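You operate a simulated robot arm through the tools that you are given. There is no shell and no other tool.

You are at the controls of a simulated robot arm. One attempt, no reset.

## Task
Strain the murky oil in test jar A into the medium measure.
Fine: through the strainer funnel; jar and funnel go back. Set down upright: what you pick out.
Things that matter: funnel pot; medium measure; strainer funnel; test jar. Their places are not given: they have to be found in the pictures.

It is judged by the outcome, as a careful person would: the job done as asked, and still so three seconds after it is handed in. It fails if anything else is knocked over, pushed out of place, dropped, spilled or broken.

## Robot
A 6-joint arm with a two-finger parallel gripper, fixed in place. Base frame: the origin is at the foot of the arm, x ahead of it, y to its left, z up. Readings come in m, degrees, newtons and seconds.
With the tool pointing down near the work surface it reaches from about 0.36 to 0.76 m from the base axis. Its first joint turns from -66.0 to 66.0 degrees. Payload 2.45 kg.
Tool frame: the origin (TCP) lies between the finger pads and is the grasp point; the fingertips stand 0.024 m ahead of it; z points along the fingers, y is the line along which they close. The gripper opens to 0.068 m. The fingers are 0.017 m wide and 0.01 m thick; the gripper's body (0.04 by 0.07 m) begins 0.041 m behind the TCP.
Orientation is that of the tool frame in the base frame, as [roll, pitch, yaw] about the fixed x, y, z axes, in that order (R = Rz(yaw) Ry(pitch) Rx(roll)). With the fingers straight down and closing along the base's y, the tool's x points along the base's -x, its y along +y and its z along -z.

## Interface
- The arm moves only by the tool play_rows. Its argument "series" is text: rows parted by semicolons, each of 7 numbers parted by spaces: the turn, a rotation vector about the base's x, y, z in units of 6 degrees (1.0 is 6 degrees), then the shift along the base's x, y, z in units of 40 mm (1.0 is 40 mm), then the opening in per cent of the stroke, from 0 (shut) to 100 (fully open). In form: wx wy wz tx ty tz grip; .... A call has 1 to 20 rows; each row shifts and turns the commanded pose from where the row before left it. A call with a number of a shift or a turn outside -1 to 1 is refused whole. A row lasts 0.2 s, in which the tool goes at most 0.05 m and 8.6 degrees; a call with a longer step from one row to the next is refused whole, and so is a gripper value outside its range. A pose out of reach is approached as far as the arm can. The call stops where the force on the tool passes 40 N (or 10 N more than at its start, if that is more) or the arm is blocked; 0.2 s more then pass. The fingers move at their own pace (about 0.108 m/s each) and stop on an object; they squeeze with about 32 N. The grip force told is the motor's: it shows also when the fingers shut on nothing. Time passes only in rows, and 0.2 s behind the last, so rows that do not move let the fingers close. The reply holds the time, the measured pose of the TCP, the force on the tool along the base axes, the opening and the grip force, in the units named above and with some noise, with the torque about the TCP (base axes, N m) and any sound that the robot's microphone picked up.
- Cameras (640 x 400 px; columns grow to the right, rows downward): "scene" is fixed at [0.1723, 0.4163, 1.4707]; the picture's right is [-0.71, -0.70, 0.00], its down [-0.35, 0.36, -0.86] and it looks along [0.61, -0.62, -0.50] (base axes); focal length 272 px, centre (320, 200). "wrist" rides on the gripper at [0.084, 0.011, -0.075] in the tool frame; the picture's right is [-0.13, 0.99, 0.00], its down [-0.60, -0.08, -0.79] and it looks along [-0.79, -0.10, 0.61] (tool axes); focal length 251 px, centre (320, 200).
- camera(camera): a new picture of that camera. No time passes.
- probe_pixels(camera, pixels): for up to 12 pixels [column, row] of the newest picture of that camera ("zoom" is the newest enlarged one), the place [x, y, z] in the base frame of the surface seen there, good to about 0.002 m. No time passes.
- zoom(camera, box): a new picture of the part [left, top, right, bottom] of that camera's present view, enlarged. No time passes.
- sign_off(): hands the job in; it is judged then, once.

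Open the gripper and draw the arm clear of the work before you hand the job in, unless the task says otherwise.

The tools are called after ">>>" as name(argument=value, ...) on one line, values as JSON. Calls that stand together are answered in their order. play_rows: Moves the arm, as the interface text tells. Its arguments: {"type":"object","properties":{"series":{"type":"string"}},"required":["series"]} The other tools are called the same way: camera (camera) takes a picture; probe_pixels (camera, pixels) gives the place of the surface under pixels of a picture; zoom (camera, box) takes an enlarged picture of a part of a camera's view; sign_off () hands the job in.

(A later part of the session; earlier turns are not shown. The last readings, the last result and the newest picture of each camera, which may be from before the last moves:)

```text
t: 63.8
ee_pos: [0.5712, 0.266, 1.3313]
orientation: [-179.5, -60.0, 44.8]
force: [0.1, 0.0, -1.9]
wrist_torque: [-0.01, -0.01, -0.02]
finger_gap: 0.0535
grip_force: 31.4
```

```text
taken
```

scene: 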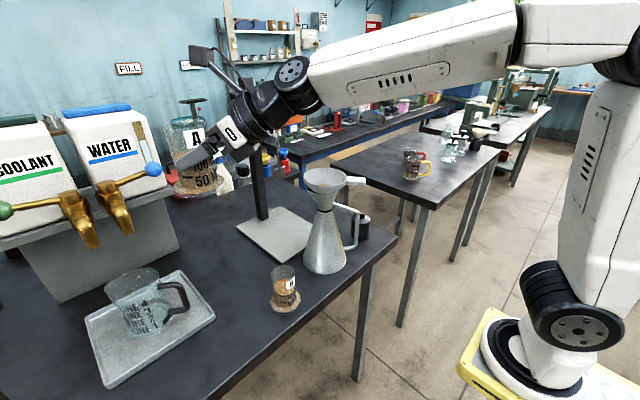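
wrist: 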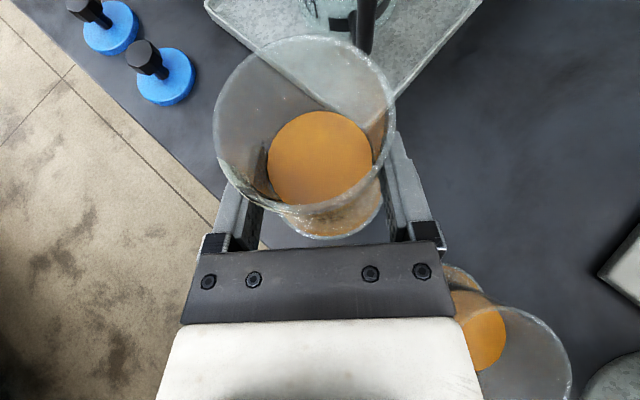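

Jar is up, level. I carry it over toward the funnel with a moderate pace, turning the heading to ~25°.

>>> play_rows(series="0 0 0 0.03 -0.2 0 0;0 0 -0.2 0.06 -0.4 0 0;0 0 -0.3 0.06 -0.55 0 0;0 0 -0.35 0.06 -0.6 0 0;0 0 -0.35 0.07 -0.6 0 0;0 0 -0.35 0.07 -0.65 0 0;0 0 -0.35 0.07 -0.65 0 0;0 0 -0.35 0.07 -0.65 0 0;0 0 -0.35 0.07 -0.65 0 0;0 0 -0.35 0.07 -0.6 0 0;0 0 -0.35 0.05 -0.55 0 0;0 0 0 0.02 -0.35 0 0;0 0 0 0 -0.2 0 0;0 0 0 0 0 0 0")

>>> camera(camera="scene")

```text
t: 66.8
ee_pos: [0.5983, -0.0017, 1.3304]
orientation: [-179.5, -60.3, 25.1]
force: [-0.3, 0.7, -2.5]
wrist_torque: [-0.05, 0.0, 0.04]
finger_gap: 0.0532
grip_force: 31.7
```

```text
taken
```

scene: 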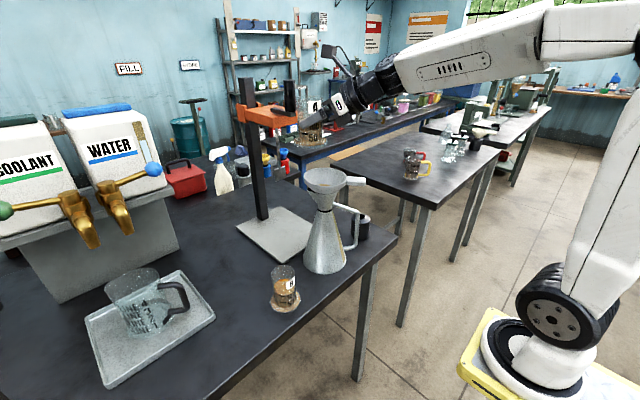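

Good. I continue to the pouring spot (0.6285,-0.085) at heading 15°, still high.

>>> play_rows(series="0 0 -0.2 0.1 -0.25 0 0;0 0 -0.35 0.14 -0.4 0 0;0 0 -0.4 0.15 -0.45 0 0;0 0 -0.4 0.15 -0.4 0 0;0 0 -0.317 0.13 -0.35 0 0;0 0 0 0.085 -0.225 0 0;0 0 0 0 0 0 0")

>>> zoom(camera="scene", box=[260, 60, 420, 220])

>>> camera(camera="wrist")

```text
t: 68.4
ee_pos: [0.6277, -0.0835, 1.3311]
orientation: [-179.6, -60.1, 15.2]
force: [-0.2, -0.2, -1.7]
wrist_torque: [-0.01, 0.06, 0.01]
finger_gap: 0.0533
grip_force: 31.9
```

```text
2.50 times, centred on (340, 140) of scene
```

zoom: 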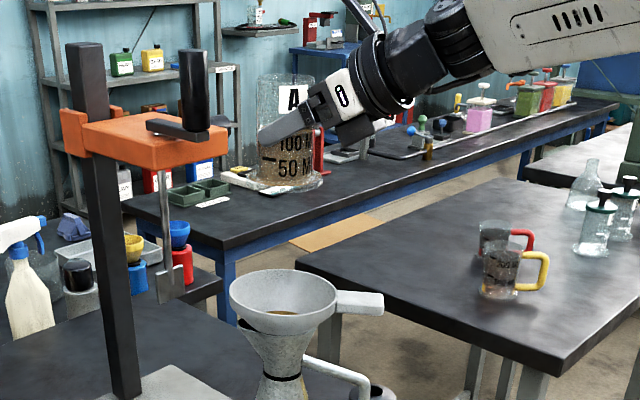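

```text
taken
```

wrist: 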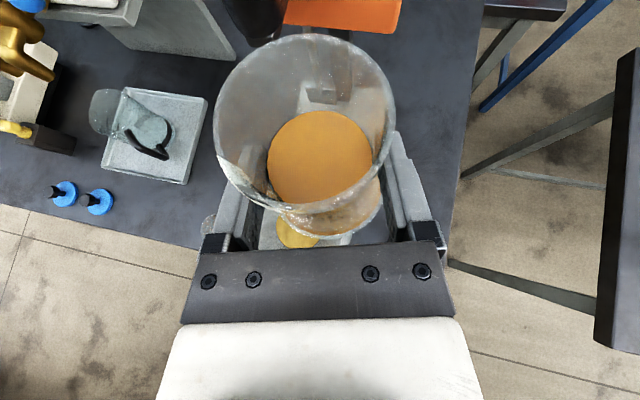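

Now I roll the jar leftward (about the tool axis) to 60°, lowering to z≈1.27; oil should still stay inside at that tilt (~51°).

>>> play_rows(series="-0.4 -0.107 0.239 0 0 0 0;-0.697 -0.187 0.417 0 0 0 0;-0.697 -0.187 0.417 0 0 0 0;-0.697 -0.187 0.417 0 0 0 0;-0.697 -0.187 0.417 0 0 0 0;-0.697 -0.187 0.417 0 0 -0.1 0;-0.697 -0.187 0.417 0 0 -0.2 0;-0.697 -0.187 0.417 0 0 -0.25 0;-0.697 -0.187 0.417 0 0 -0.25 0;-0.697 -0.187 0.417 0 0 -0.25 0;-0.697 -0.187 0.417 0 0 -0.25 0;-0.697 -0.187 0.417 0 0 -0.2 0;-0.297 -0.08 0.178 0 0 0 0;0 0 0 0 0 0 0")

>>> zoom(camera="scene", box=[260, 80, 400, 220])

>>> camera(camera="wrist")

```text
t: 71.4
ee_pos: [0.6299, -0.0847, 1.2703]
orientation: [124.2, -25.6, 89.0]
force: [0.1, -0.6, -2.3]
wrist_torque: [0.02, 0.04, 0.0]
finger_gap: 0.0534
grip_force: 31.8
```

```text
2.86 times, centred on (330, 150) of scene
```

zoom: 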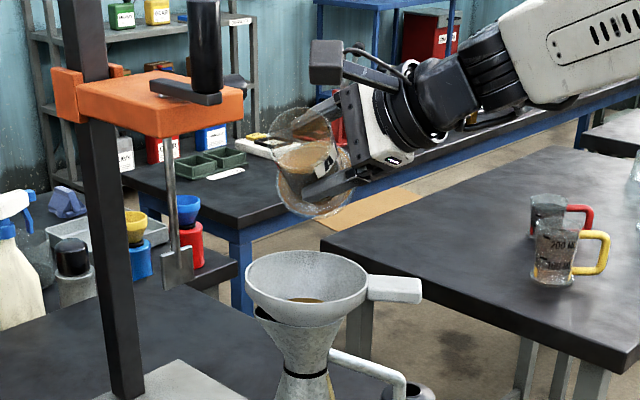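

```text
taken
```

wrist: 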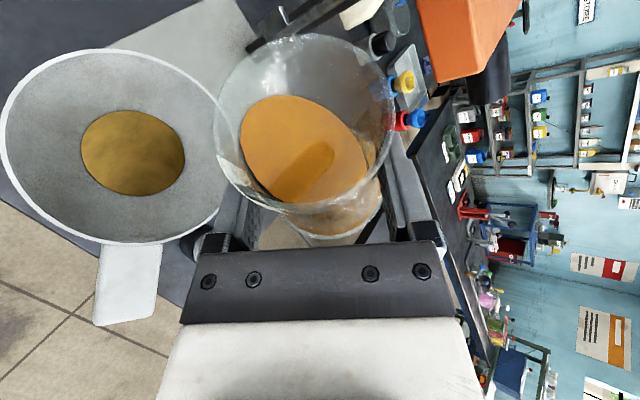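

Oil still within the jar; the funnel lies just to the left as planned. I lower a bit, shift slightly upstream, and start pouring slowly to ~84°.

>>> play_rows(series="-0.558 -0.149 0.333 0.05 -0.058 -0.18 0;-0.558 -0.149 0.333 0.05 -0.058 -0.18 0;-0.558 -0.149 0.333 0.05 -0.058 -0.19 0;-0.279 -0.075 0.167 0 0 0 0;-0.279 -0.075 0.167 0 0 0 0;-0.279 -0.075 0.167 0 0 0 0;-0.279 -0.075 0.167 0 0 0 0;-0.279 -0.075 0.167 0 0 0 0;-0.279 -0.075 0.167 0 0 0 0;0 0 0 0 0 0 0")

>>> zoom(camera="scene", box=[260, 80, 400, 220])

>>> camera(camera="wrist")

```text
t: 73.6
ee_pos: [0.6353, -0.0896, 1.2497]
orientation: [120.7, -5.2, 102.1]
force: [0.4, 0.0, -1.3]
wrist_torque: [0.01, -0.01, 0.01]
finger_gap: 0.0531
grip_force: 32.1
```

```text
2.86 times, centred on (330, 150) of scene
```

zoom: 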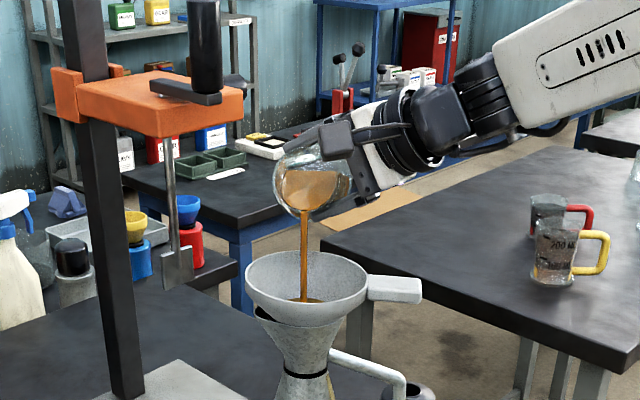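

```text
taken
```

wrist: 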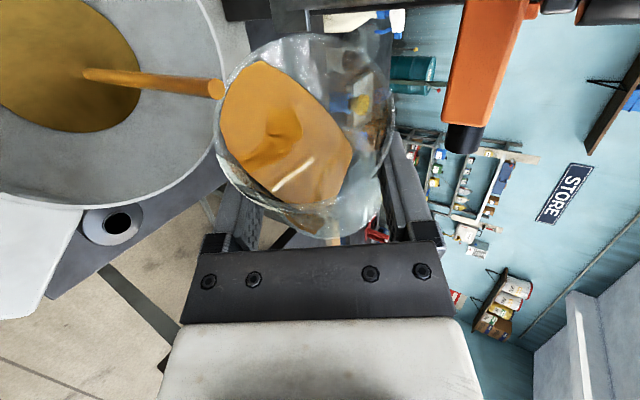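

The stream falls in the funnel's middle onto the mesh. I hold here for a second to let it strain, then look.

>>> play_rows(series="0 0 0 0 0 0 0;0 0 0 0 0 0 0;0 0 0 0 0 0 0;0 0 0 0 0 0 0;0 0 0 0 0 0 0")

>>> zoom(camera="scene", box=[280, 110, 370, 200])

>>> camera(camera="wrist")

```text
t: 74.8
ee_pos: [0.6347, -0.0909, 1.2484]
orientation: [120.8, -5.2, 102.1]
force: [0.3, -0.4, -2.7]
wrist_torque: [0.02, 0.0, 0.03]
finger_gap: 0.0532
grip_force: 31.9
```

```text
4.44 times, centred on (325, 155) of scene
```

zoom: 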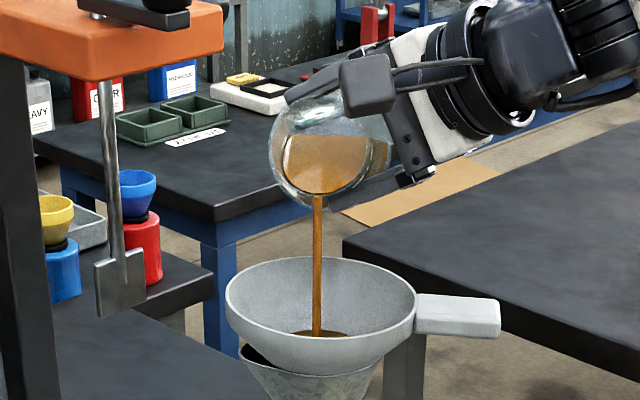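

```text
taken
```

wrist: 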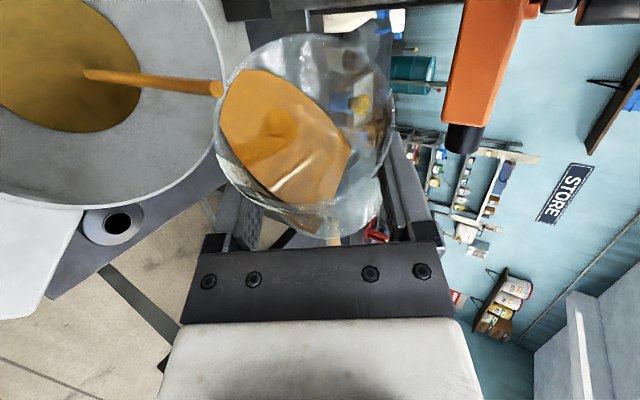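

Steady stream, the bowl doesn't fill up. I continue rolling slowly, following with a slight shift, to ~108°.

>>> play_rows(series="-0.279 -0.075 0.167 -0.003 0.011 0 0;-0.279 -0.075 0.167 -0.003 0.011 0 0;-0.279 -0.075 0.167 -0.003 0.011 0 0;0 0 0 0 0 0 0;-0.279 -0.075 0.167 -0.003 0.011 0 0;-0.279 -0.075 0.167 -0.003 0.011 0 0;-0.279 -0.075 0.167 -0.003 0.011 0 0;0 0 0 0 0 0 0;-0.279 -0.075 0.167 -0.003 0.011 0 0;-0.279 -0.075 0.167 -0.003 0.011 0 0;-0.279 -0.075 0.167 -0.003 0.011 0 0;0 0 0 0 0 0 0;-0.279 -0.075 0.167 -0.003 0.011 0 0;-0.279 -0.075 0.167 -0.003 0.011 0 0;-0.279 -0.075 0.167 -0.003 0.011 0 0;0 0 0 0 0 0 0;0 0 0 0 0 0 0")

>>> zoom(camera="scene", box=[280, 110, 370, 200])

>>> camera(camera="wrist")

```text
t: 78.4
ee_pos: [0.6326, -0.0854, 1.2487]
orientation: [121.7, 15.4, 114.3]
force: [-0.4, -0.3, -1.0]
wrist_torque: [-0.01, 0.03, 0.04]
finger_gap: 0.0532
grip_force: 31.6
```

```text
4.44 times, centred on (325, 155) of scene
```

zoom: 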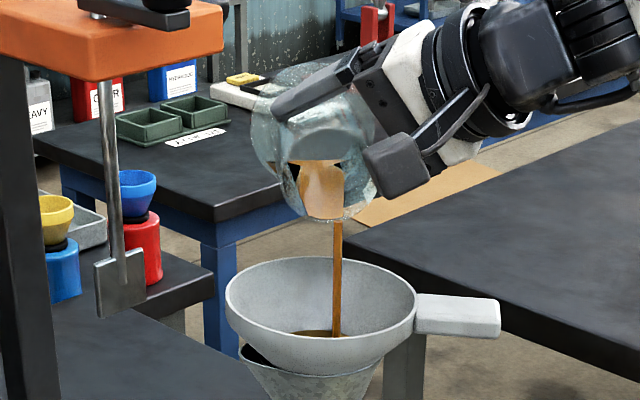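

```text
taken
```

wrist: 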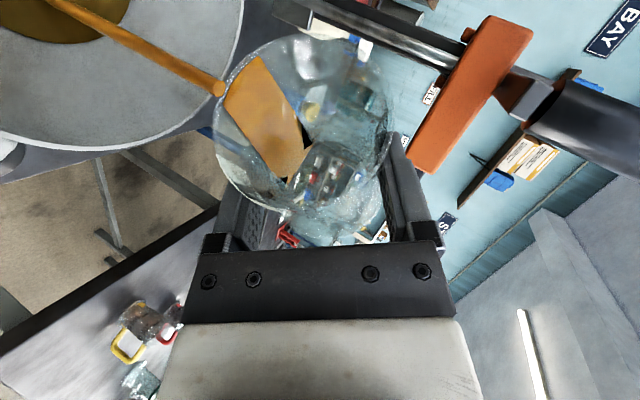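

Almost half poured, the stream stays inside the bowl. I keep rolling to ~150° with a small rise (for camera/handle clearance) and a shift in +y to keep the lip over the bowl.

>>> play_rows(series="-0.39 -0.1045 0.233 0 0.034 0.06 0;-0.39 -0.1045 0.233 0 0.034 0.06 0;-0.39 -0.1045 0.233 0 0.034 0.06 0;-0.39 -0.1045 0.233 0 0.034 0.06 0;0 0 0 0 0 0 0;-0.39 -0.1045 0.233 0 0.034 0.06 0;-0.39 -0.1045 0.233 0 0.034 0.06 0;-0.39 -0.1045 0.233 0 0.034 0.06 0;0 0 0 0 0 0 0;0 0 0 0 0 0 0")

>>> zoom(camera="scene", box=[280, 110, 370, 200])

>>> camera(camera="wrist")

```text
t: 80.6
ee_pos: [0.6349, -0.0754, 1.2655]
orientation: [126.7, 31.8, 126.1]
force: [0.5, -0.1, -0.8]
wrist_torque: [0.01, 0.06, -0.01]
finger_gap: 0.053
grip_force: 32.0
```

```text
4.44 times, centred on (325, 155) of scene
```

zoom: 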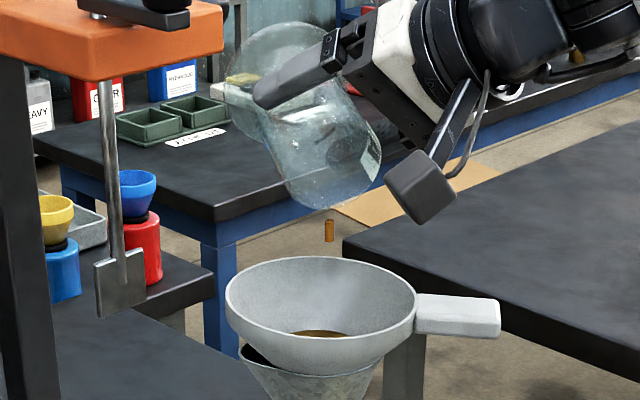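

```text
taken
```

wrist: 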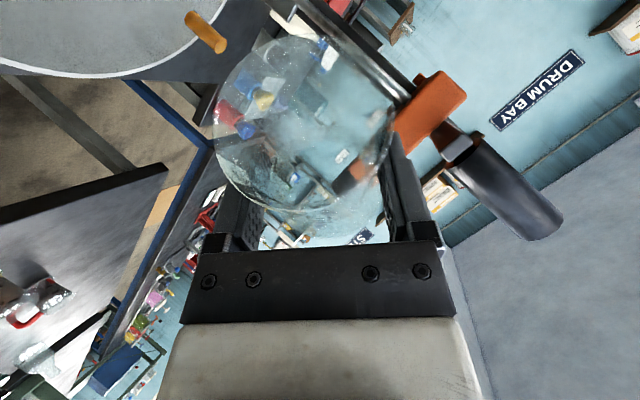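

The jar looks empty, with the last drop falling. I hold for a second and look again.

>>> play_rows(series="-0.39 -0.1045 0.233 0 0.034 0 0;-0.39 -0.1045 0.233 0 0.034 0 0;0 0 0 0 0 0 0;0 0 0 0 0 0 0;0 0 0 0 0 0 0;0 0 0 0 0 0 0;0 0 0 0 0 0 0;0 0 0 0 0 0 0")

>>> zoom(camera="scene", box=[280, 110, 370, 200])

>>> camera(camera="wrist")

```text
t: 82.4
ee_pos: [0.6349, -0.0725, 1.2664]
orientation: [128.9, 36.3, 130.2]
force: [0.0, -0.2, -1.4]
wrist_torque: [-0.01, 0.01, -0.01]
finger_gap: 0.0531
grip_force: 31.8
```

```text
4.44 times, centred on (325, 155) of scene
```

zoom: 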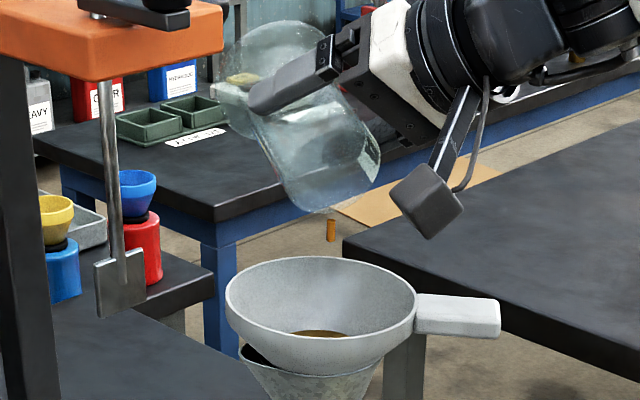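

```text
taken
```

wrist: 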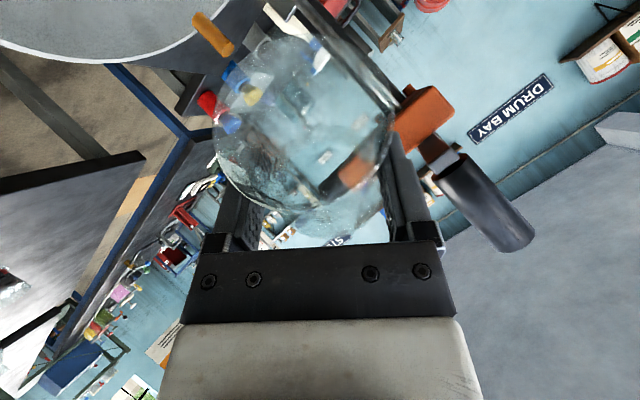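

A drip still hangs under the lip at (331,230). I wait two more seconds for it to stop.

>>> play_rows(series="0 0 0 0 0 0 0;0 0 0 0 0 0 0;0 0 0 0 0 0 0;0 0 0 0 0 0 0;0 0 0 0 0 0 0;0 0 0 0 0 0 0;0 0 0 0 0 0 0;0 0 0 0 0 0 0;0 0 0 0 0 0 0;0 0 0 0 0 0 0;0 0 0 0 0 0 0;0 0 0 0 0 0 0")

>>> zoom(camera="scene", box=[280, 110, 370, 200])

>>> camera(camera="wrist")

```text
t: 85.0
ee_pos: [0.6341, -0.0711, 1.265]
orientation: [128.9, 36.3, 130.2]
force: [-0.2, 0.2, -0.1]
wrist_torque: [0.01, 0.01, 0.03]
finger_gap: 0.0529
grip_force: 32.3
```

```text
4.44 times, centred on (325, 155) of scene
```

zoom: 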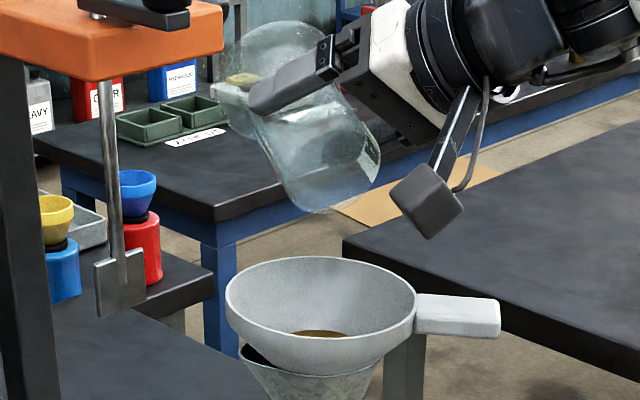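

```text
taken
```

wrist: 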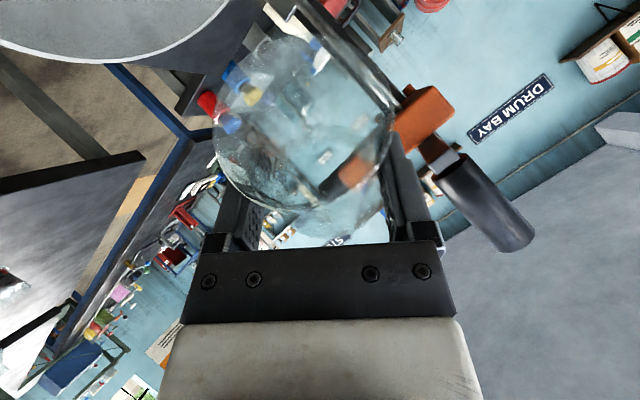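

Dripping has stopped and the jar is empty. I unroll it back upright while rising away from the funnel.

>>> play_rows(series="0.977 0.262 -0.5845 -0.02 -0.05 0.19 0;0.977 0.262 -0.5845 -0.02 -0.05 0.19 0;0.977 0.262 -0.5845 -0.02 -0.05 0.19 0;0.977 0.262 -0.5845 -0.02 -0.05 0.19 0;0.977 0.262 -0.5845 -0.02 -0.05 0.19 0;0.977 0.262 -0.5845 -0.02 -0.05 0.19 0;0.977 0.262 -0.5845 -0.02 -0.05 0.19 0;0.977 0.262 -0.5845 -0.02 -0.05 0.19 0;0.977 0.262 -0.5845 0 0 0 0;0.977 0.262 -0.5845 0 0 0 0;0.977 0.262 -0.5845 0 0 0 0;0.977 0.262 -0.5845 0 0 0 0;0.977 0.262 -0.5845 0 0 0 0;0.977 0.262 -0.5845 0 0 0 0;0.977 0.262 -0.5845 0 0 0 0;0.977 0.262 -0.5845 0 0 0 0;0.977 0.262 -0.5845 0 0 0 0;0.977 0.262 -0.5845 0 0 0 0;0.977 0.262 -0.5845 0 0 0 0;0 0 0 0 0 0 0")

>>> zoom(camera="scene", box=[260, 60, 420, 220])

>>> camera(camera="wrist")

```text
t: 89.2
ee_pos: [0.6274, -0.0883, 1.3262]
orientation: [-179.4, -60.0, 14.8]
force: [-0.3, 0.4, -0.7]
wrist_torque: [0.0, 0.02, -0.02]
finger_gap: 0.0528
grip_force: 32.3
```

```text
2.50 times, centred on (340, 140) of scene
```

zoom: 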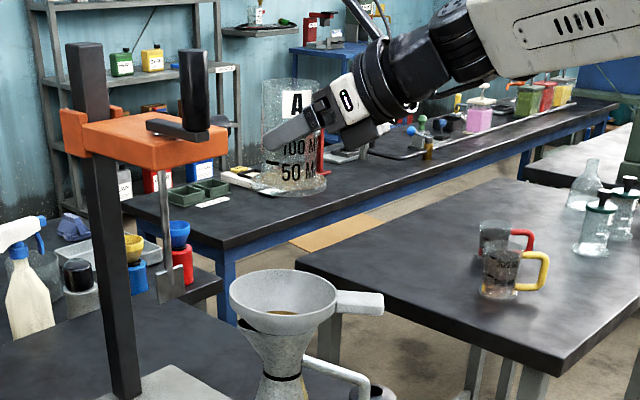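

```text
taken
```

wrist: 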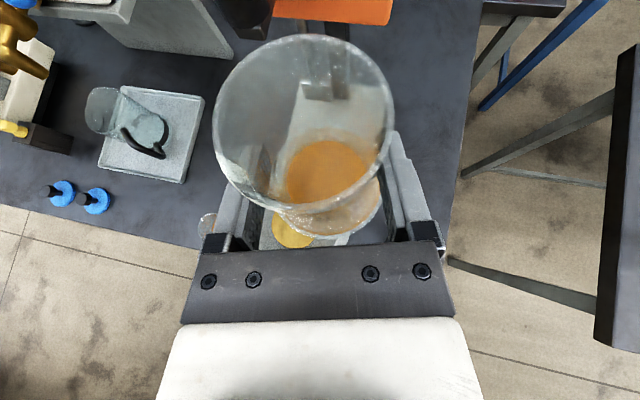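

There's an orange tint at the jar bottom; I zoom in to see whether oil is left.

>>> zoom(camera="wrist", box=[200, 20, 410, 250])

>>> zoom(camera="scene", box=[310, 80, 360, 120])

```text
1.74 times, centred on (305, 135) of wrist
```

zoom: 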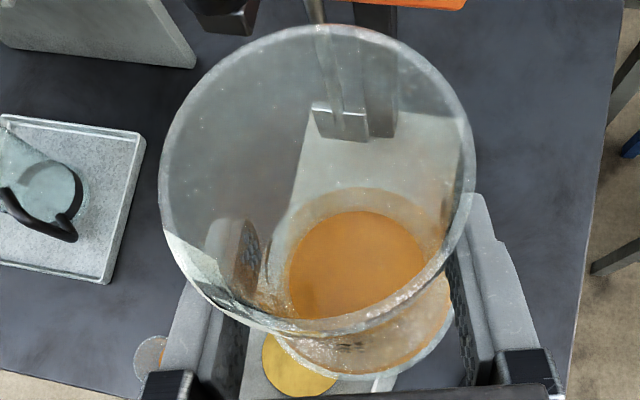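

```text
10.00 times, centred on (335, 100) of scene
```

zoom: 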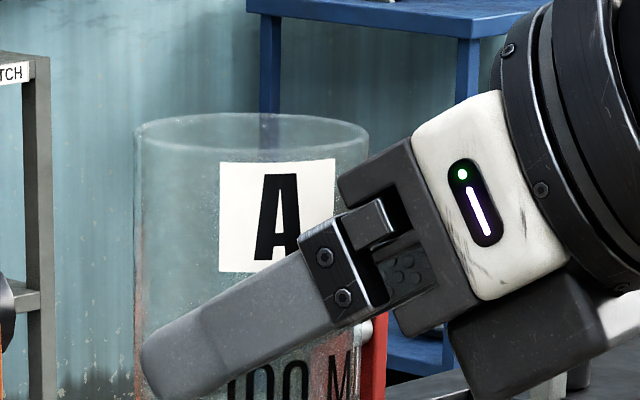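

>>> zoom(camera="scene", box=[315, 95, 355, 145])

>>> probe_pixels(camera="wrist", pixels=[[325, 160], [330, 170], [310, 180], [345, 165], [300, 215], [350, 215]])

```text
8.00 times, centred on (335, 120) of scene
```

zoom: 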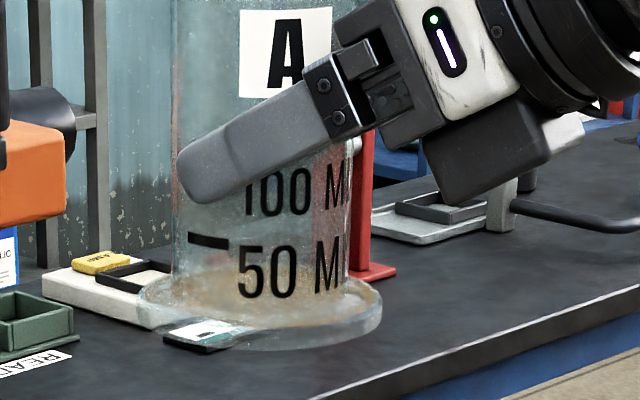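

```text
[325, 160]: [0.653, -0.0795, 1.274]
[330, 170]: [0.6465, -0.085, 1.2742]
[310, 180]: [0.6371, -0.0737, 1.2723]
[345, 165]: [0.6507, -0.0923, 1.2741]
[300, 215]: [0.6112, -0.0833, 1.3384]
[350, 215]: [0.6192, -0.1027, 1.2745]
```

Only a thin film (~1 mm) is left on the bottom, and dripping had ceased. I carry the jar back along the same path to above its place.

>>> play_rows(series="0 0 0.32 -0.138 0.3 0 0;0 0 0.32 -0.138 0.438 0 0;0 0 0.32 -0.138 0.45 0 0;0 0 0.32 -0.138 0.5 0 0;0 0 0.32 -0.138 0.5 0 0;0 0 0.312 -0.064 0.602 0 0;0 0 0.312 -0.064 0.602 0 0;0 0 0.312 -0.064 0.602 0 0;0 0 0.312 -0.064 0.602 0 0;0 0 0.312 -0.064 0.602 0 0;0 0 0.312 -0.064 0.602 0 0;0 0 0.312 -0.064 0.602 0 0;0 0 0.312 -0.064 0.602 0 0;0 0 0.312 -0.064 0.602 0 0;0 0 0.312 -0.064 0.602 0 0;0 0 0.312 -0.06 0.602 0 0;0 0 0 0 0 0 0")

>>> camera(camera="scene")

```text
t: 92.8
ee_pos: [0.5702, 0.265, 1.3277]
orientation: [-179.6, -60.0, 45.2]
force: [0.7, 0.0, -0.4]
wrist_torque: [0.01, -0.01, -0.03]
finger_gap: 0.0528
grip_force: 32.3
```

```text
taken
```

scene: 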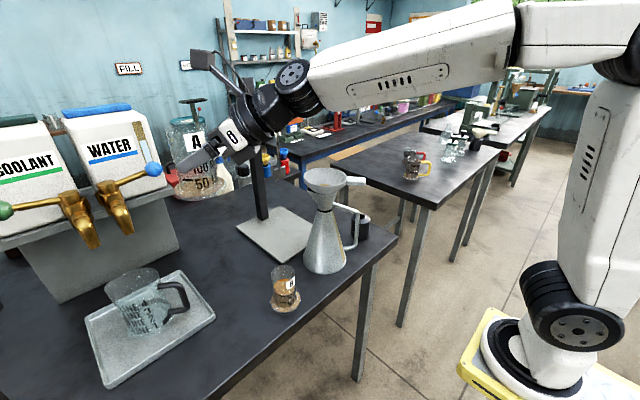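

I descend above the original spot, stopping ~1.7 cm above the table.

>>> play_rows(series="0 0 0 0.015 0.04 -0.4 0;0 0 0 0 0 -0.7 0;0 0 0 0 0 -0.8 0;0 0 0 0 0 -0.8 0;0 0 0 0 0 -0.8 0;0 0 0 0 0 -0.8 0;0 0 0 0 0 -0.8 0;0 0 0 0 0 -0.8 0;0 0 0 0 0 -0.8 0;0 0 0 0 0 -0.8 0;0 0 0 0 0 -0.6 0;0 0 0 0 0 -0.4 0;0 0 0 0 0 -0.3 0;0 0 0 0 0 0 0")

>>> zoom(camera="scene", box=[190, 230, 320, 360])

>>> camera(camera="wrist")

```text
t: 95.8
ee_pos: [0.5705, 0.2661, 0.9738]
orientation: [-179.6, -60.0, 45.1]
force: [0.8, 0.1, -1.2]
wrist_torque: [-0.04, 0.02, 0.0]
finger_gap: 0.053
grip_force: 31.5
```

```text
3.08 times, centred on (255, 295) of scene
```

zoom: 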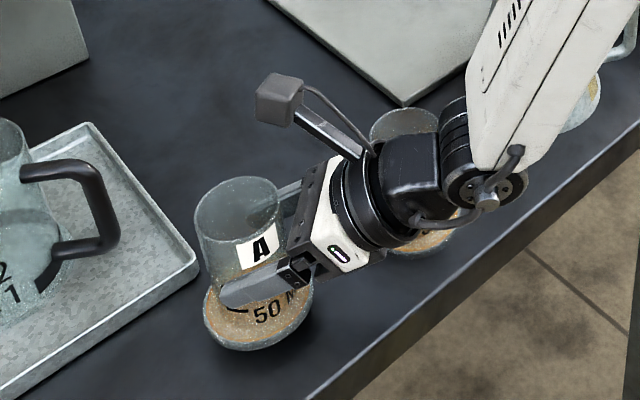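

```text
taken
```

wrist: 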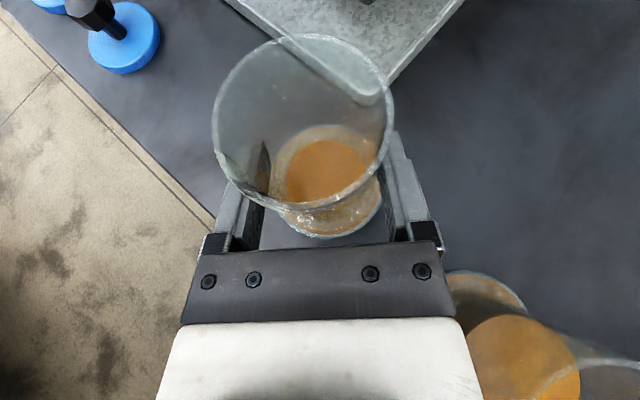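

Jar upright 1.5 cm above its spot, jar B untouched. I lower in small steps until it touches.

>>> play_rows(series="0 0 0 0 0 -0.1 0;0 0 0 0 0 -0.1 0;0 0 0 0 0 -0.1 0;0 0 0 0 0 -0.05 0;0 0 0 0 0 0 0")

```text
t: 97.0
ee_pos: [0.5724, 0.265, 0.9595]
orientation: [-179.6, -60.0, 45.2]
force: [0.3, 0.8, -1.3]
wrist_torque: [-0.01, 0.02, -0.04]
finger_gap: 0.0526
grip_force: 32.1
```

>>> play_rows(series="0 0 0 0 0 -0.025 0;0 0 0 0 0 -0.025 0;0 0 0 0 0 0 0")

>>> zoom(camera="scene", box=[200, 260, 280, 350])

```text
t: 97.8
ee_pos: [0.5735, 0.2653, 0.9589]
orientation: [-179.6, -60.0, 45.1]
force: [0.1, 0.6, 0.9]
wrist_torque: [-0.07, -0.02, -0.03]
finger_gap: 0.0527
grip_force: 32.0
```

```text
4.44 times, centred on (240, 305) of scene
```

zoom: 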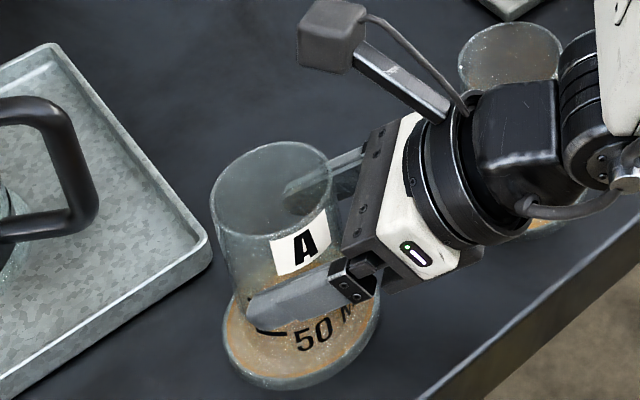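

The force sign flipped, so the jar rests on the table. I open the fingers and then rise straight up.

>>> play_rows(series="0 0 0 0 0 0 80;0 0 0 0 0 0 90;0 0 0 0 0 0 100;0 0 0 0 0 0 100;0 0 0 0 0 0 100")

>>> camera(camera="wrist")

```text
t: 99.0
ee_pos: [0.5726, 0.2665, 0.9583]
orientation: [-179.7, -60.0, 45.3]
force: [-0.3, 0.0, 0.3]
wrist_torque: [0.0, -0.02, 0.0]
finger_gap: 0.0681
grip_force: 0.1
```

```text
taken
```

wrist: 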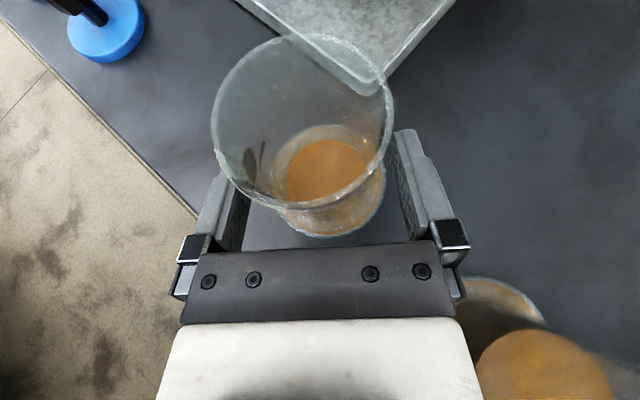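

Released, with gaps on both sides. I rise slowly at first, then up to z≈1.33.

>>> play_rows(series="0 0 0 0 0 0.15 100;0 0 0 0 0 0.3 100;0 0 0 0 0 0.4 100;0 0 0 0 0 0.5 100;0 0 0 0 0 0.6 100;0 0 0 0 0 0.8 100;0 0 0 0 0 0.9 100;0 0 0 0 0 0.9 100;0 0 0 0 0 0.9 100;0 0 0 0 0 0.9 100;0 0 0 0 0 0.9 100;0 0 0 0 0 0.9 100;0 0 0 0 0 0.9 100;0 0 0 0 0 0.2 100")

>>> camera(camera="scene")

>>> zoom(camera="scene", box=[200, 240, 320, 360])

```text
t: 102.0
ee_pos: [0.5718, 0.2652, 1.3305]
orientation: [-179.5, -60.0, 45.4]
force: [-0.7, 0.8, 0.3]
wrist_torque: [0.0, 0.03, -0.02]
finger_gap: 0.068
grip_force: 0.0
```

```text
taken
```

scene: 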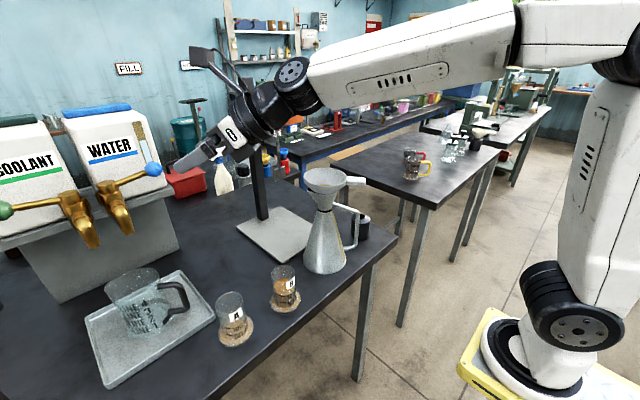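

```text
3.33 times, centred on (260, 300) of scene
```

zoom: 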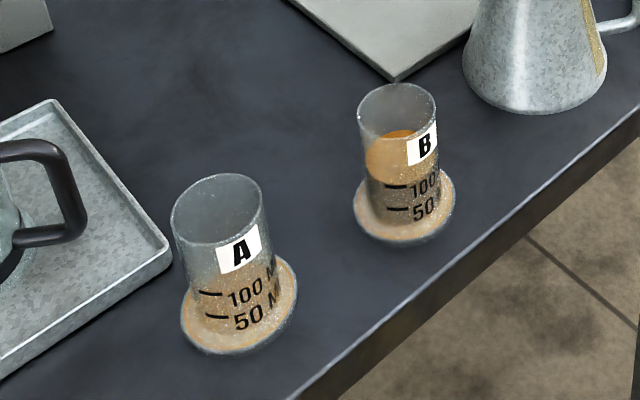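

Jar A stands upright in its place, jar B untouched. Now I go back to fetch the funnel: first travel at z 1.33 to the -y side with heading ~38°.

>>> play_rows(series="0 0 -0.0767 0.078 -0.5 0 100;0 0 -0.0767 0.078 -0.75 0 100;0 0 -0.0767 0.078 -0.75 0 100;0 0 -0.0767 0.078 -0.77 0 100;0 0 -0.0767 0.078 -0.77 0 100;0 0 -0.0767 0.078 -0.77 0 100;0 0 -0.0767 0.078 -0.77 0 100;0 0 -0.0767 0.078 -0.77 0 100;0 0 -0.0767 0.078 -0.77 0 100;0 0 -0.0767 -0.208 -0.667 0 100;0 0 -0.0767 -0.208 -0.667 0 100;0 0 -0.0767 -0.208 -0.667 0 100;0 0 -0.0767 -0.208 -0.667 0 100;0 0 -0.0767 -0.208 -0.667 0 100;0 0 -0.0767 -0.208 -0.667 0 100;0 0 0 0 0 0 100")

```text
t: 105.4
ee_pos: [0.5498, -0.1599, 1.3287]
orientation: [-179.6, -60.1, 38.3]
force: [0.6, -0.2, 0.4]
wrist_torque: [0.0, 0.0, 0.03]
finger_gap: 0.0681
grip_force: 0.0
```

Now I pitch the tool back to horizontal and roll −90° so the fingers close vertically again.

>>> play_rows(series="0.621 -0.784 0 0 0 0 100;0.621 -0.784 0 0 0 0 100;0.621 -0.784 0 0 0 0 100;0.621 -0.784 0 0 0 0 100;0.621 -0.784 0 0 0 0 100;-0.98 -0.776 0 0 0 0 100;-0.98 -0.776 0 0 0 0 100;-0.98 -0.776 0 0 0 0 100;-0.98 -0.776 0 0 0 0 100;-0.98 -0.776 0 0 0 0 100;-0.98 -0.776 0 0 0 0 100;-0.98 -0.776 0 0 0 0 100;-0.98 -0.776 0 0 0 0 100;-0.98 -0.776 0 0 0 0 100;-0.98 -0.776 0 0 0 0 100;-0.98 -0.776 0 0 0 0 100;-0.98 -0.776 0 0 0 0 100;0 0 0 0 0 0 100")

>>> camera(camera="scene")

>>> zoom(camera="scene", box=[290, 150, 380, 220])

```text
t: 109.2
ee_pos: [0.55, -0.1602, 1.3277]
orientation: [90.3, 0.2, 128.3]
force: [-0.1, -0.7, 0.2]
wrist_torque: [0.03, -0.01, -0.02]
finger_gap: 0.0681
grip_force: 0.1
```

```text
taken
```

scene: 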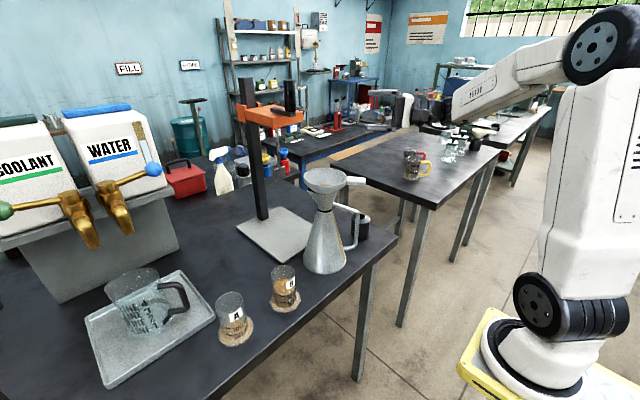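

```text
5.71 times, centred on (335, 185) of scene
```

zoom: 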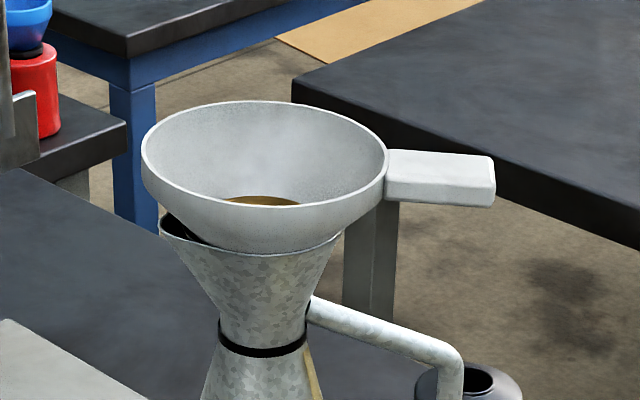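

I probe the funnel handle's corners in its present pose for the re-grasp.

>>> probe_pixels(camera="zoom", pixels=[[395, 154], [484, 160], [392, 178], [488, 185], [440, 170], [394, 192], [488, 200], [440, 195], [145, 150], [382, 185], [270, 206], [260, 102]])

>>> camera(camera="wrist")

```text
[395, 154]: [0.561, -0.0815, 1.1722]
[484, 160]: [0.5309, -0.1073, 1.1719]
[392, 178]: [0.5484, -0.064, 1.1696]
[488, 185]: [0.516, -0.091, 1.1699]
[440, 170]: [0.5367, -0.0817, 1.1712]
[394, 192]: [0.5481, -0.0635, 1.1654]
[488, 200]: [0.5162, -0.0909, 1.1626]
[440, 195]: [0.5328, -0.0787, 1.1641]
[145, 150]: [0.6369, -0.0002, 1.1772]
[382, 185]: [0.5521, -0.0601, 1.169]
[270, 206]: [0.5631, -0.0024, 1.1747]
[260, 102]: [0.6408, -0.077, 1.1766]
```

```text
taken
```

wrist: 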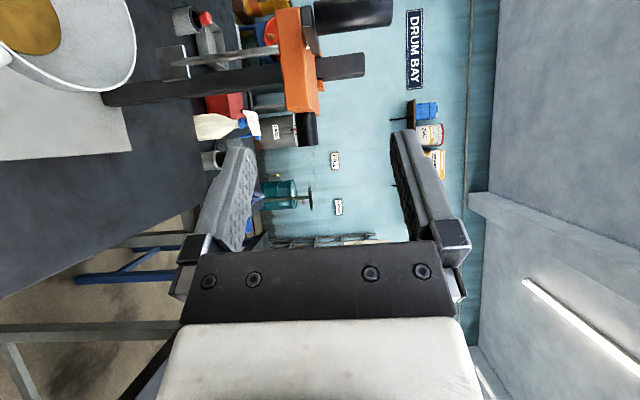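

The handle hasn't turned; the grasp point is (0.538,-0.090,1.165). I go to the pre-grasp point 8 cm behind it.

>>> play_rows(series="0 0 0 -0.469 0.129 0 100;0 0 0 -0.469 0.129 0 100;0 0 0 -0.469 0.129 0 100;0 0 0 -0.469 0.129 0 100;0 0 0 0 0 -0.815 100;0 0 0 0 0 -0.815 100;0 0 0 0 0 -0.815 100;0 0 0 0 0 -0.815 100;0 0 0 0 0 -0.815 100;0 0 0 0 0 0 100")

>>> camera(camera="wrist")

>>> zoom(camera="scene", box=[290, 140, 420, 230])

```text
t: 111.4
ee_pos: [0.4759, -0.1406, 1.1653]
orientation: [90.3, -0.1, 128.4]
force: [0.7, 0.2, -0.5]
wrist_torque: [-0.01, 0.03, -0.01]
finger_gap: 0.0681
grip_force: 0.0
```

```text
taken
```

wrist: 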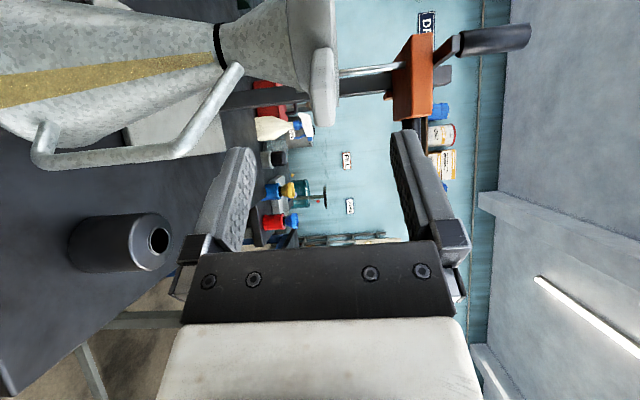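

```text
4.44 times, centred on (355, 185) of scene
```

zoom: 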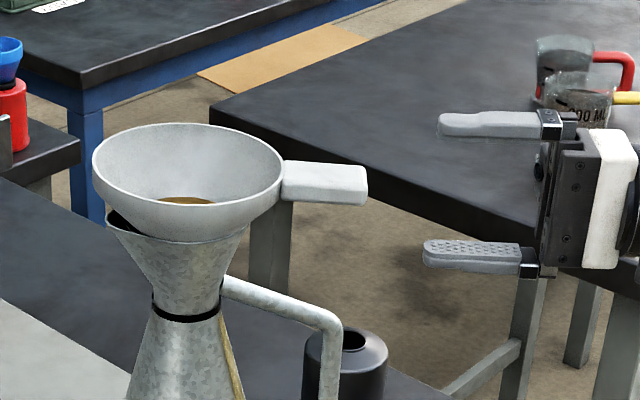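

Alignment good. I move in along the handle and close gently.

>>> play_rows(series="0 0 0 0.392 0.3106 0.025 100;0 0 0 0.392 0.3106 0 100;0 0 0 0.392 0.3106 0 100;0 0 0 0.392 0.3106 0 100;0 0 0 0 0 0 60;0 0 0 0 0 0 40;0 0 0 0 0 0 28;0 0 0 0 0 0 0;0 0 0 0 0 0 0;0 0 0 0 0 0 0")

>>> zoom(camera="scene", box=[280, 140, 410, 230])

>>> camera(camera="wrist")

```text
t: 113.6
ee_pos: [0.5379, -0.0901, 1.1669]
orientation: [90.0, 0.1, 128.4]
force: [1.4, 2.3, 18.2]
wrist_torque: [0.78, -0.96, 0.14]
finger_gap: 0.0141
grip_force: 31.9
```

```text
4.44 times, centred on (345, 185) of scene
```

zoom: 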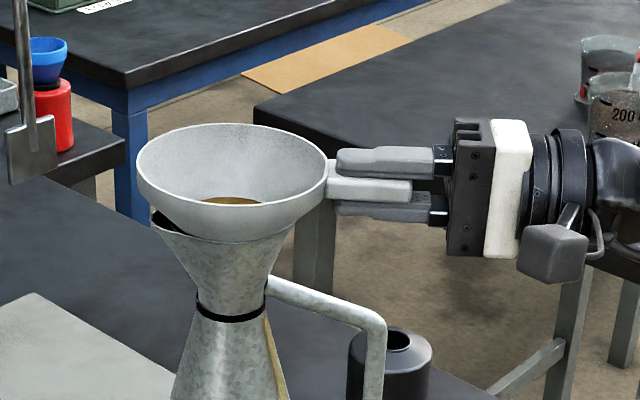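

```text
taken
```

wrist: 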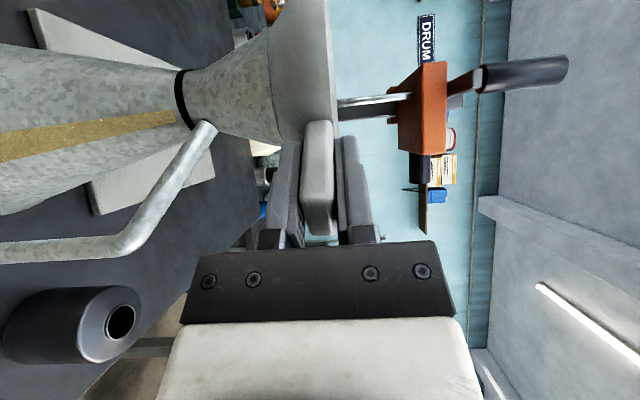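

Closing pressed the funnel a bit into the mouth (18 N upward reaction). I lift slowly to relieve it and watch.

>>> play_rows(series="0 0 0 0 0 0.03 0;0 0 0 0 0 0.03 0;0 0 0 0 0 0.05 0;0 0 0 0 0 0.05 0;0 0 0 0 0 0 0")

>>> zoom(camera="scene", box=[280, 140, 410, 230])

```text
t: 114.8
ee_pos: [0.5382, -0.0893, 1.172]
orientation: [90.4, -0.1, 128.5]
force: [0.6, -0.2, -1.2]
wrist_torque: [-0.01, 0.06, -0.01]
finger_gap: 0.0136
grip_force: 32.8
```

```text
4.44 times, centred on (345, 185) of scene
```

zoom: 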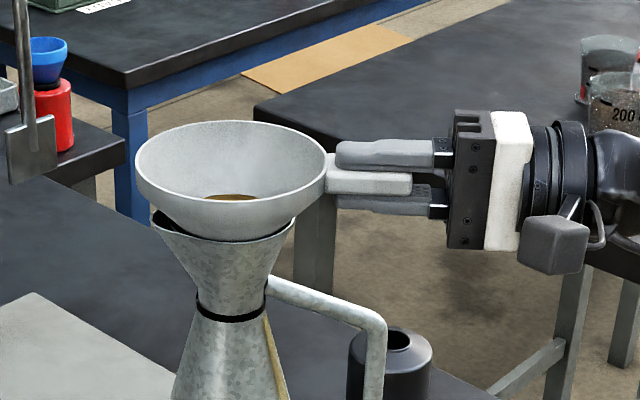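

Force is relieved and the measure stands firm. I lift the funnel straight out to z≈1.27 and pause to check for drips.

>>> play_rows(series="0 0 0 0 0 0.1 0;0 0 0 0 0 0.2 0;0 0 0 0 0 0.3 0;0 0 0 0 0 0.4 0;0 0 0 0 0 0.4 0;0 0 0 0 0 0.4 0;0 0 0 0 0 0.4 0;0 0 0 0 0 0.2 0;0 0 0 0 0 0.075 0;0 0 0 0 0 0 0;0 0 0 0 0 0 0;0 0 0 0 0 0 0;0 0 0 0 0 0 0;0 0 0 0 0 0 0")

>>> zoom(camera="scene", box=[280, 110, 410, 220])

>>> camera(camera="wrist")

```text
t: 117.8
ee_pos: [0.5382, -0.0888, 1.2723]
orientation: [90.3, 0.0, 128.4]
force: [0.6, 0.0, -1.1]
wrist_torque: [-0.04, 0.03, 0.01]
finger_gap: 0.0136
grip_force: 31.8
```

```text
3.64 times, centred on (345, 165) of scene
```

zoom: 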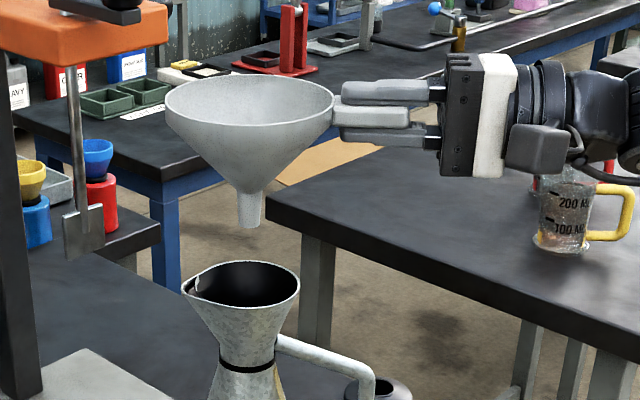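

```text
taken
```

wrist: 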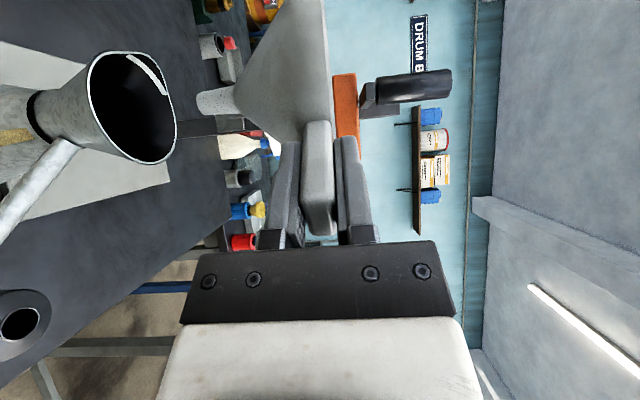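

No drips. I measure the pot's hole position precisely before lowering the funnel into it.

>>> zoom(camera="scene", box=[345, 205, 385, 245])

>>> probe_pixels(camera="zoom", pixels=[[325, 120], [300, 137], [270, 140], [320, 102], [290, 94], [372, 150], [320, 187], [360, 120], [300, 85], [340, 170], [300, 350], [210, 320]])

>>> probe_pixels(camera="wrist", pixels=[[20, 342], [40, 322], [30, 308], [5, 310], [5, 340], [52, 320], [30, 350]])

```text
10.00 times, centred on (365, 225) of scene
```

zoom: 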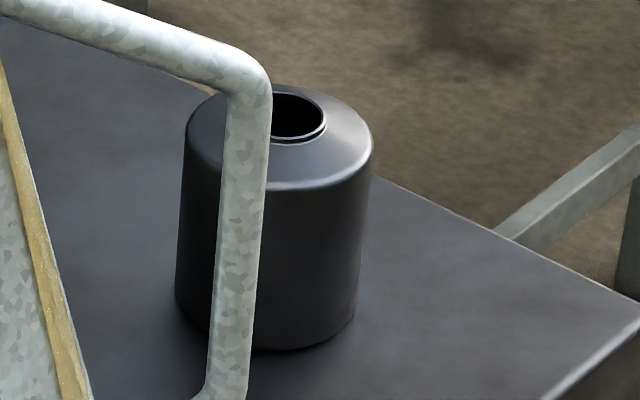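

```text
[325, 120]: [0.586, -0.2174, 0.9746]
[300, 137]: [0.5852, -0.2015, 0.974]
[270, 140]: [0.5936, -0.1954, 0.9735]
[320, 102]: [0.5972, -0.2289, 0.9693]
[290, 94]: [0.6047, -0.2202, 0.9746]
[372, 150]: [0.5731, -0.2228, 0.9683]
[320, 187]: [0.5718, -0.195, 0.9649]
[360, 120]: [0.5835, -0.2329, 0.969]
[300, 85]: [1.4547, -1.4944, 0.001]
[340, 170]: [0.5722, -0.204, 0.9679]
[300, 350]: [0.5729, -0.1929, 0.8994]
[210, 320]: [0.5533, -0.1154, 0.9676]
```

```text
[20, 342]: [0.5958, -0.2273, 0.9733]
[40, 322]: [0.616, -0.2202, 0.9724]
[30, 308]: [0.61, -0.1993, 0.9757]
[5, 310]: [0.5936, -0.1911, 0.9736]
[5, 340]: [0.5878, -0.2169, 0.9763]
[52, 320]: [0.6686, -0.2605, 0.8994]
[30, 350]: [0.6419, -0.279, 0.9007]
```

The pot's hole centre is ≈(0.598,-0.2085), unchanged. Now I measure the funnel's spout axis in the grip.

>>> zoom(camera="scene", box=[320, 130, 380, 190])

>>> probe_pixels(camera="wrist", pixels=[[203, 103], [212, 102], [222, 101], [230, 100], [203, 95], [203, 110]])

```text
6.67 times, centred on (350, 160) of scene
```

zoom: 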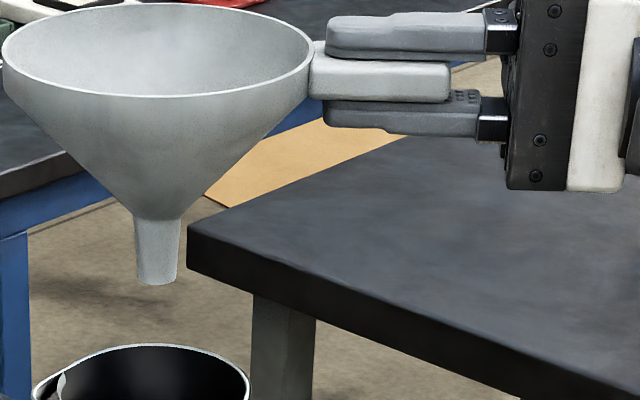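

```text
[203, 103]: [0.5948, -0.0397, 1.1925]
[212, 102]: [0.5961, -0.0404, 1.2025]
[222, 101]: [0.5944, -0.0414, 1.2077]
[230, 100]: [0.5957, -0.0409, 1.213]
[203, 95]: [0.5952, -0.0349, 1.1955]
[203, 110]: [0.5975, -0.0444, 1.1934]
```

>>> probe_pixels(camera="zoom", pixels=[[156, 278], [156, 260], [158, 240], [142, 260], [173, 260], [158, 220], [5, 60], [312, 70], [150, 96], [165, 5]])

```text
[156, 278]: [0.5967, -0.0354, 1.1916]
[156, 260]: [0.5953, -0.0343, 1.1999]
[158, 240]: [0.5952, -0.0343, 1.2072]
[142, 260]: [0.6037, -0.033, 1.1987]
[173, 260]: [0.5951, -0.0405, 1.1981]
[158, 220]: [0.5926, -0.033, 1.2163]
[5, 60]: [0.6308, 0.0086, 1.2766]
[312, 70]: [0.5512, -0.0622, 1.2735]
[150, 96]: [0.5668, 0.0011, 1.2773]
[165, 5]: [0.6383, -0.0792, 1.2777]
```

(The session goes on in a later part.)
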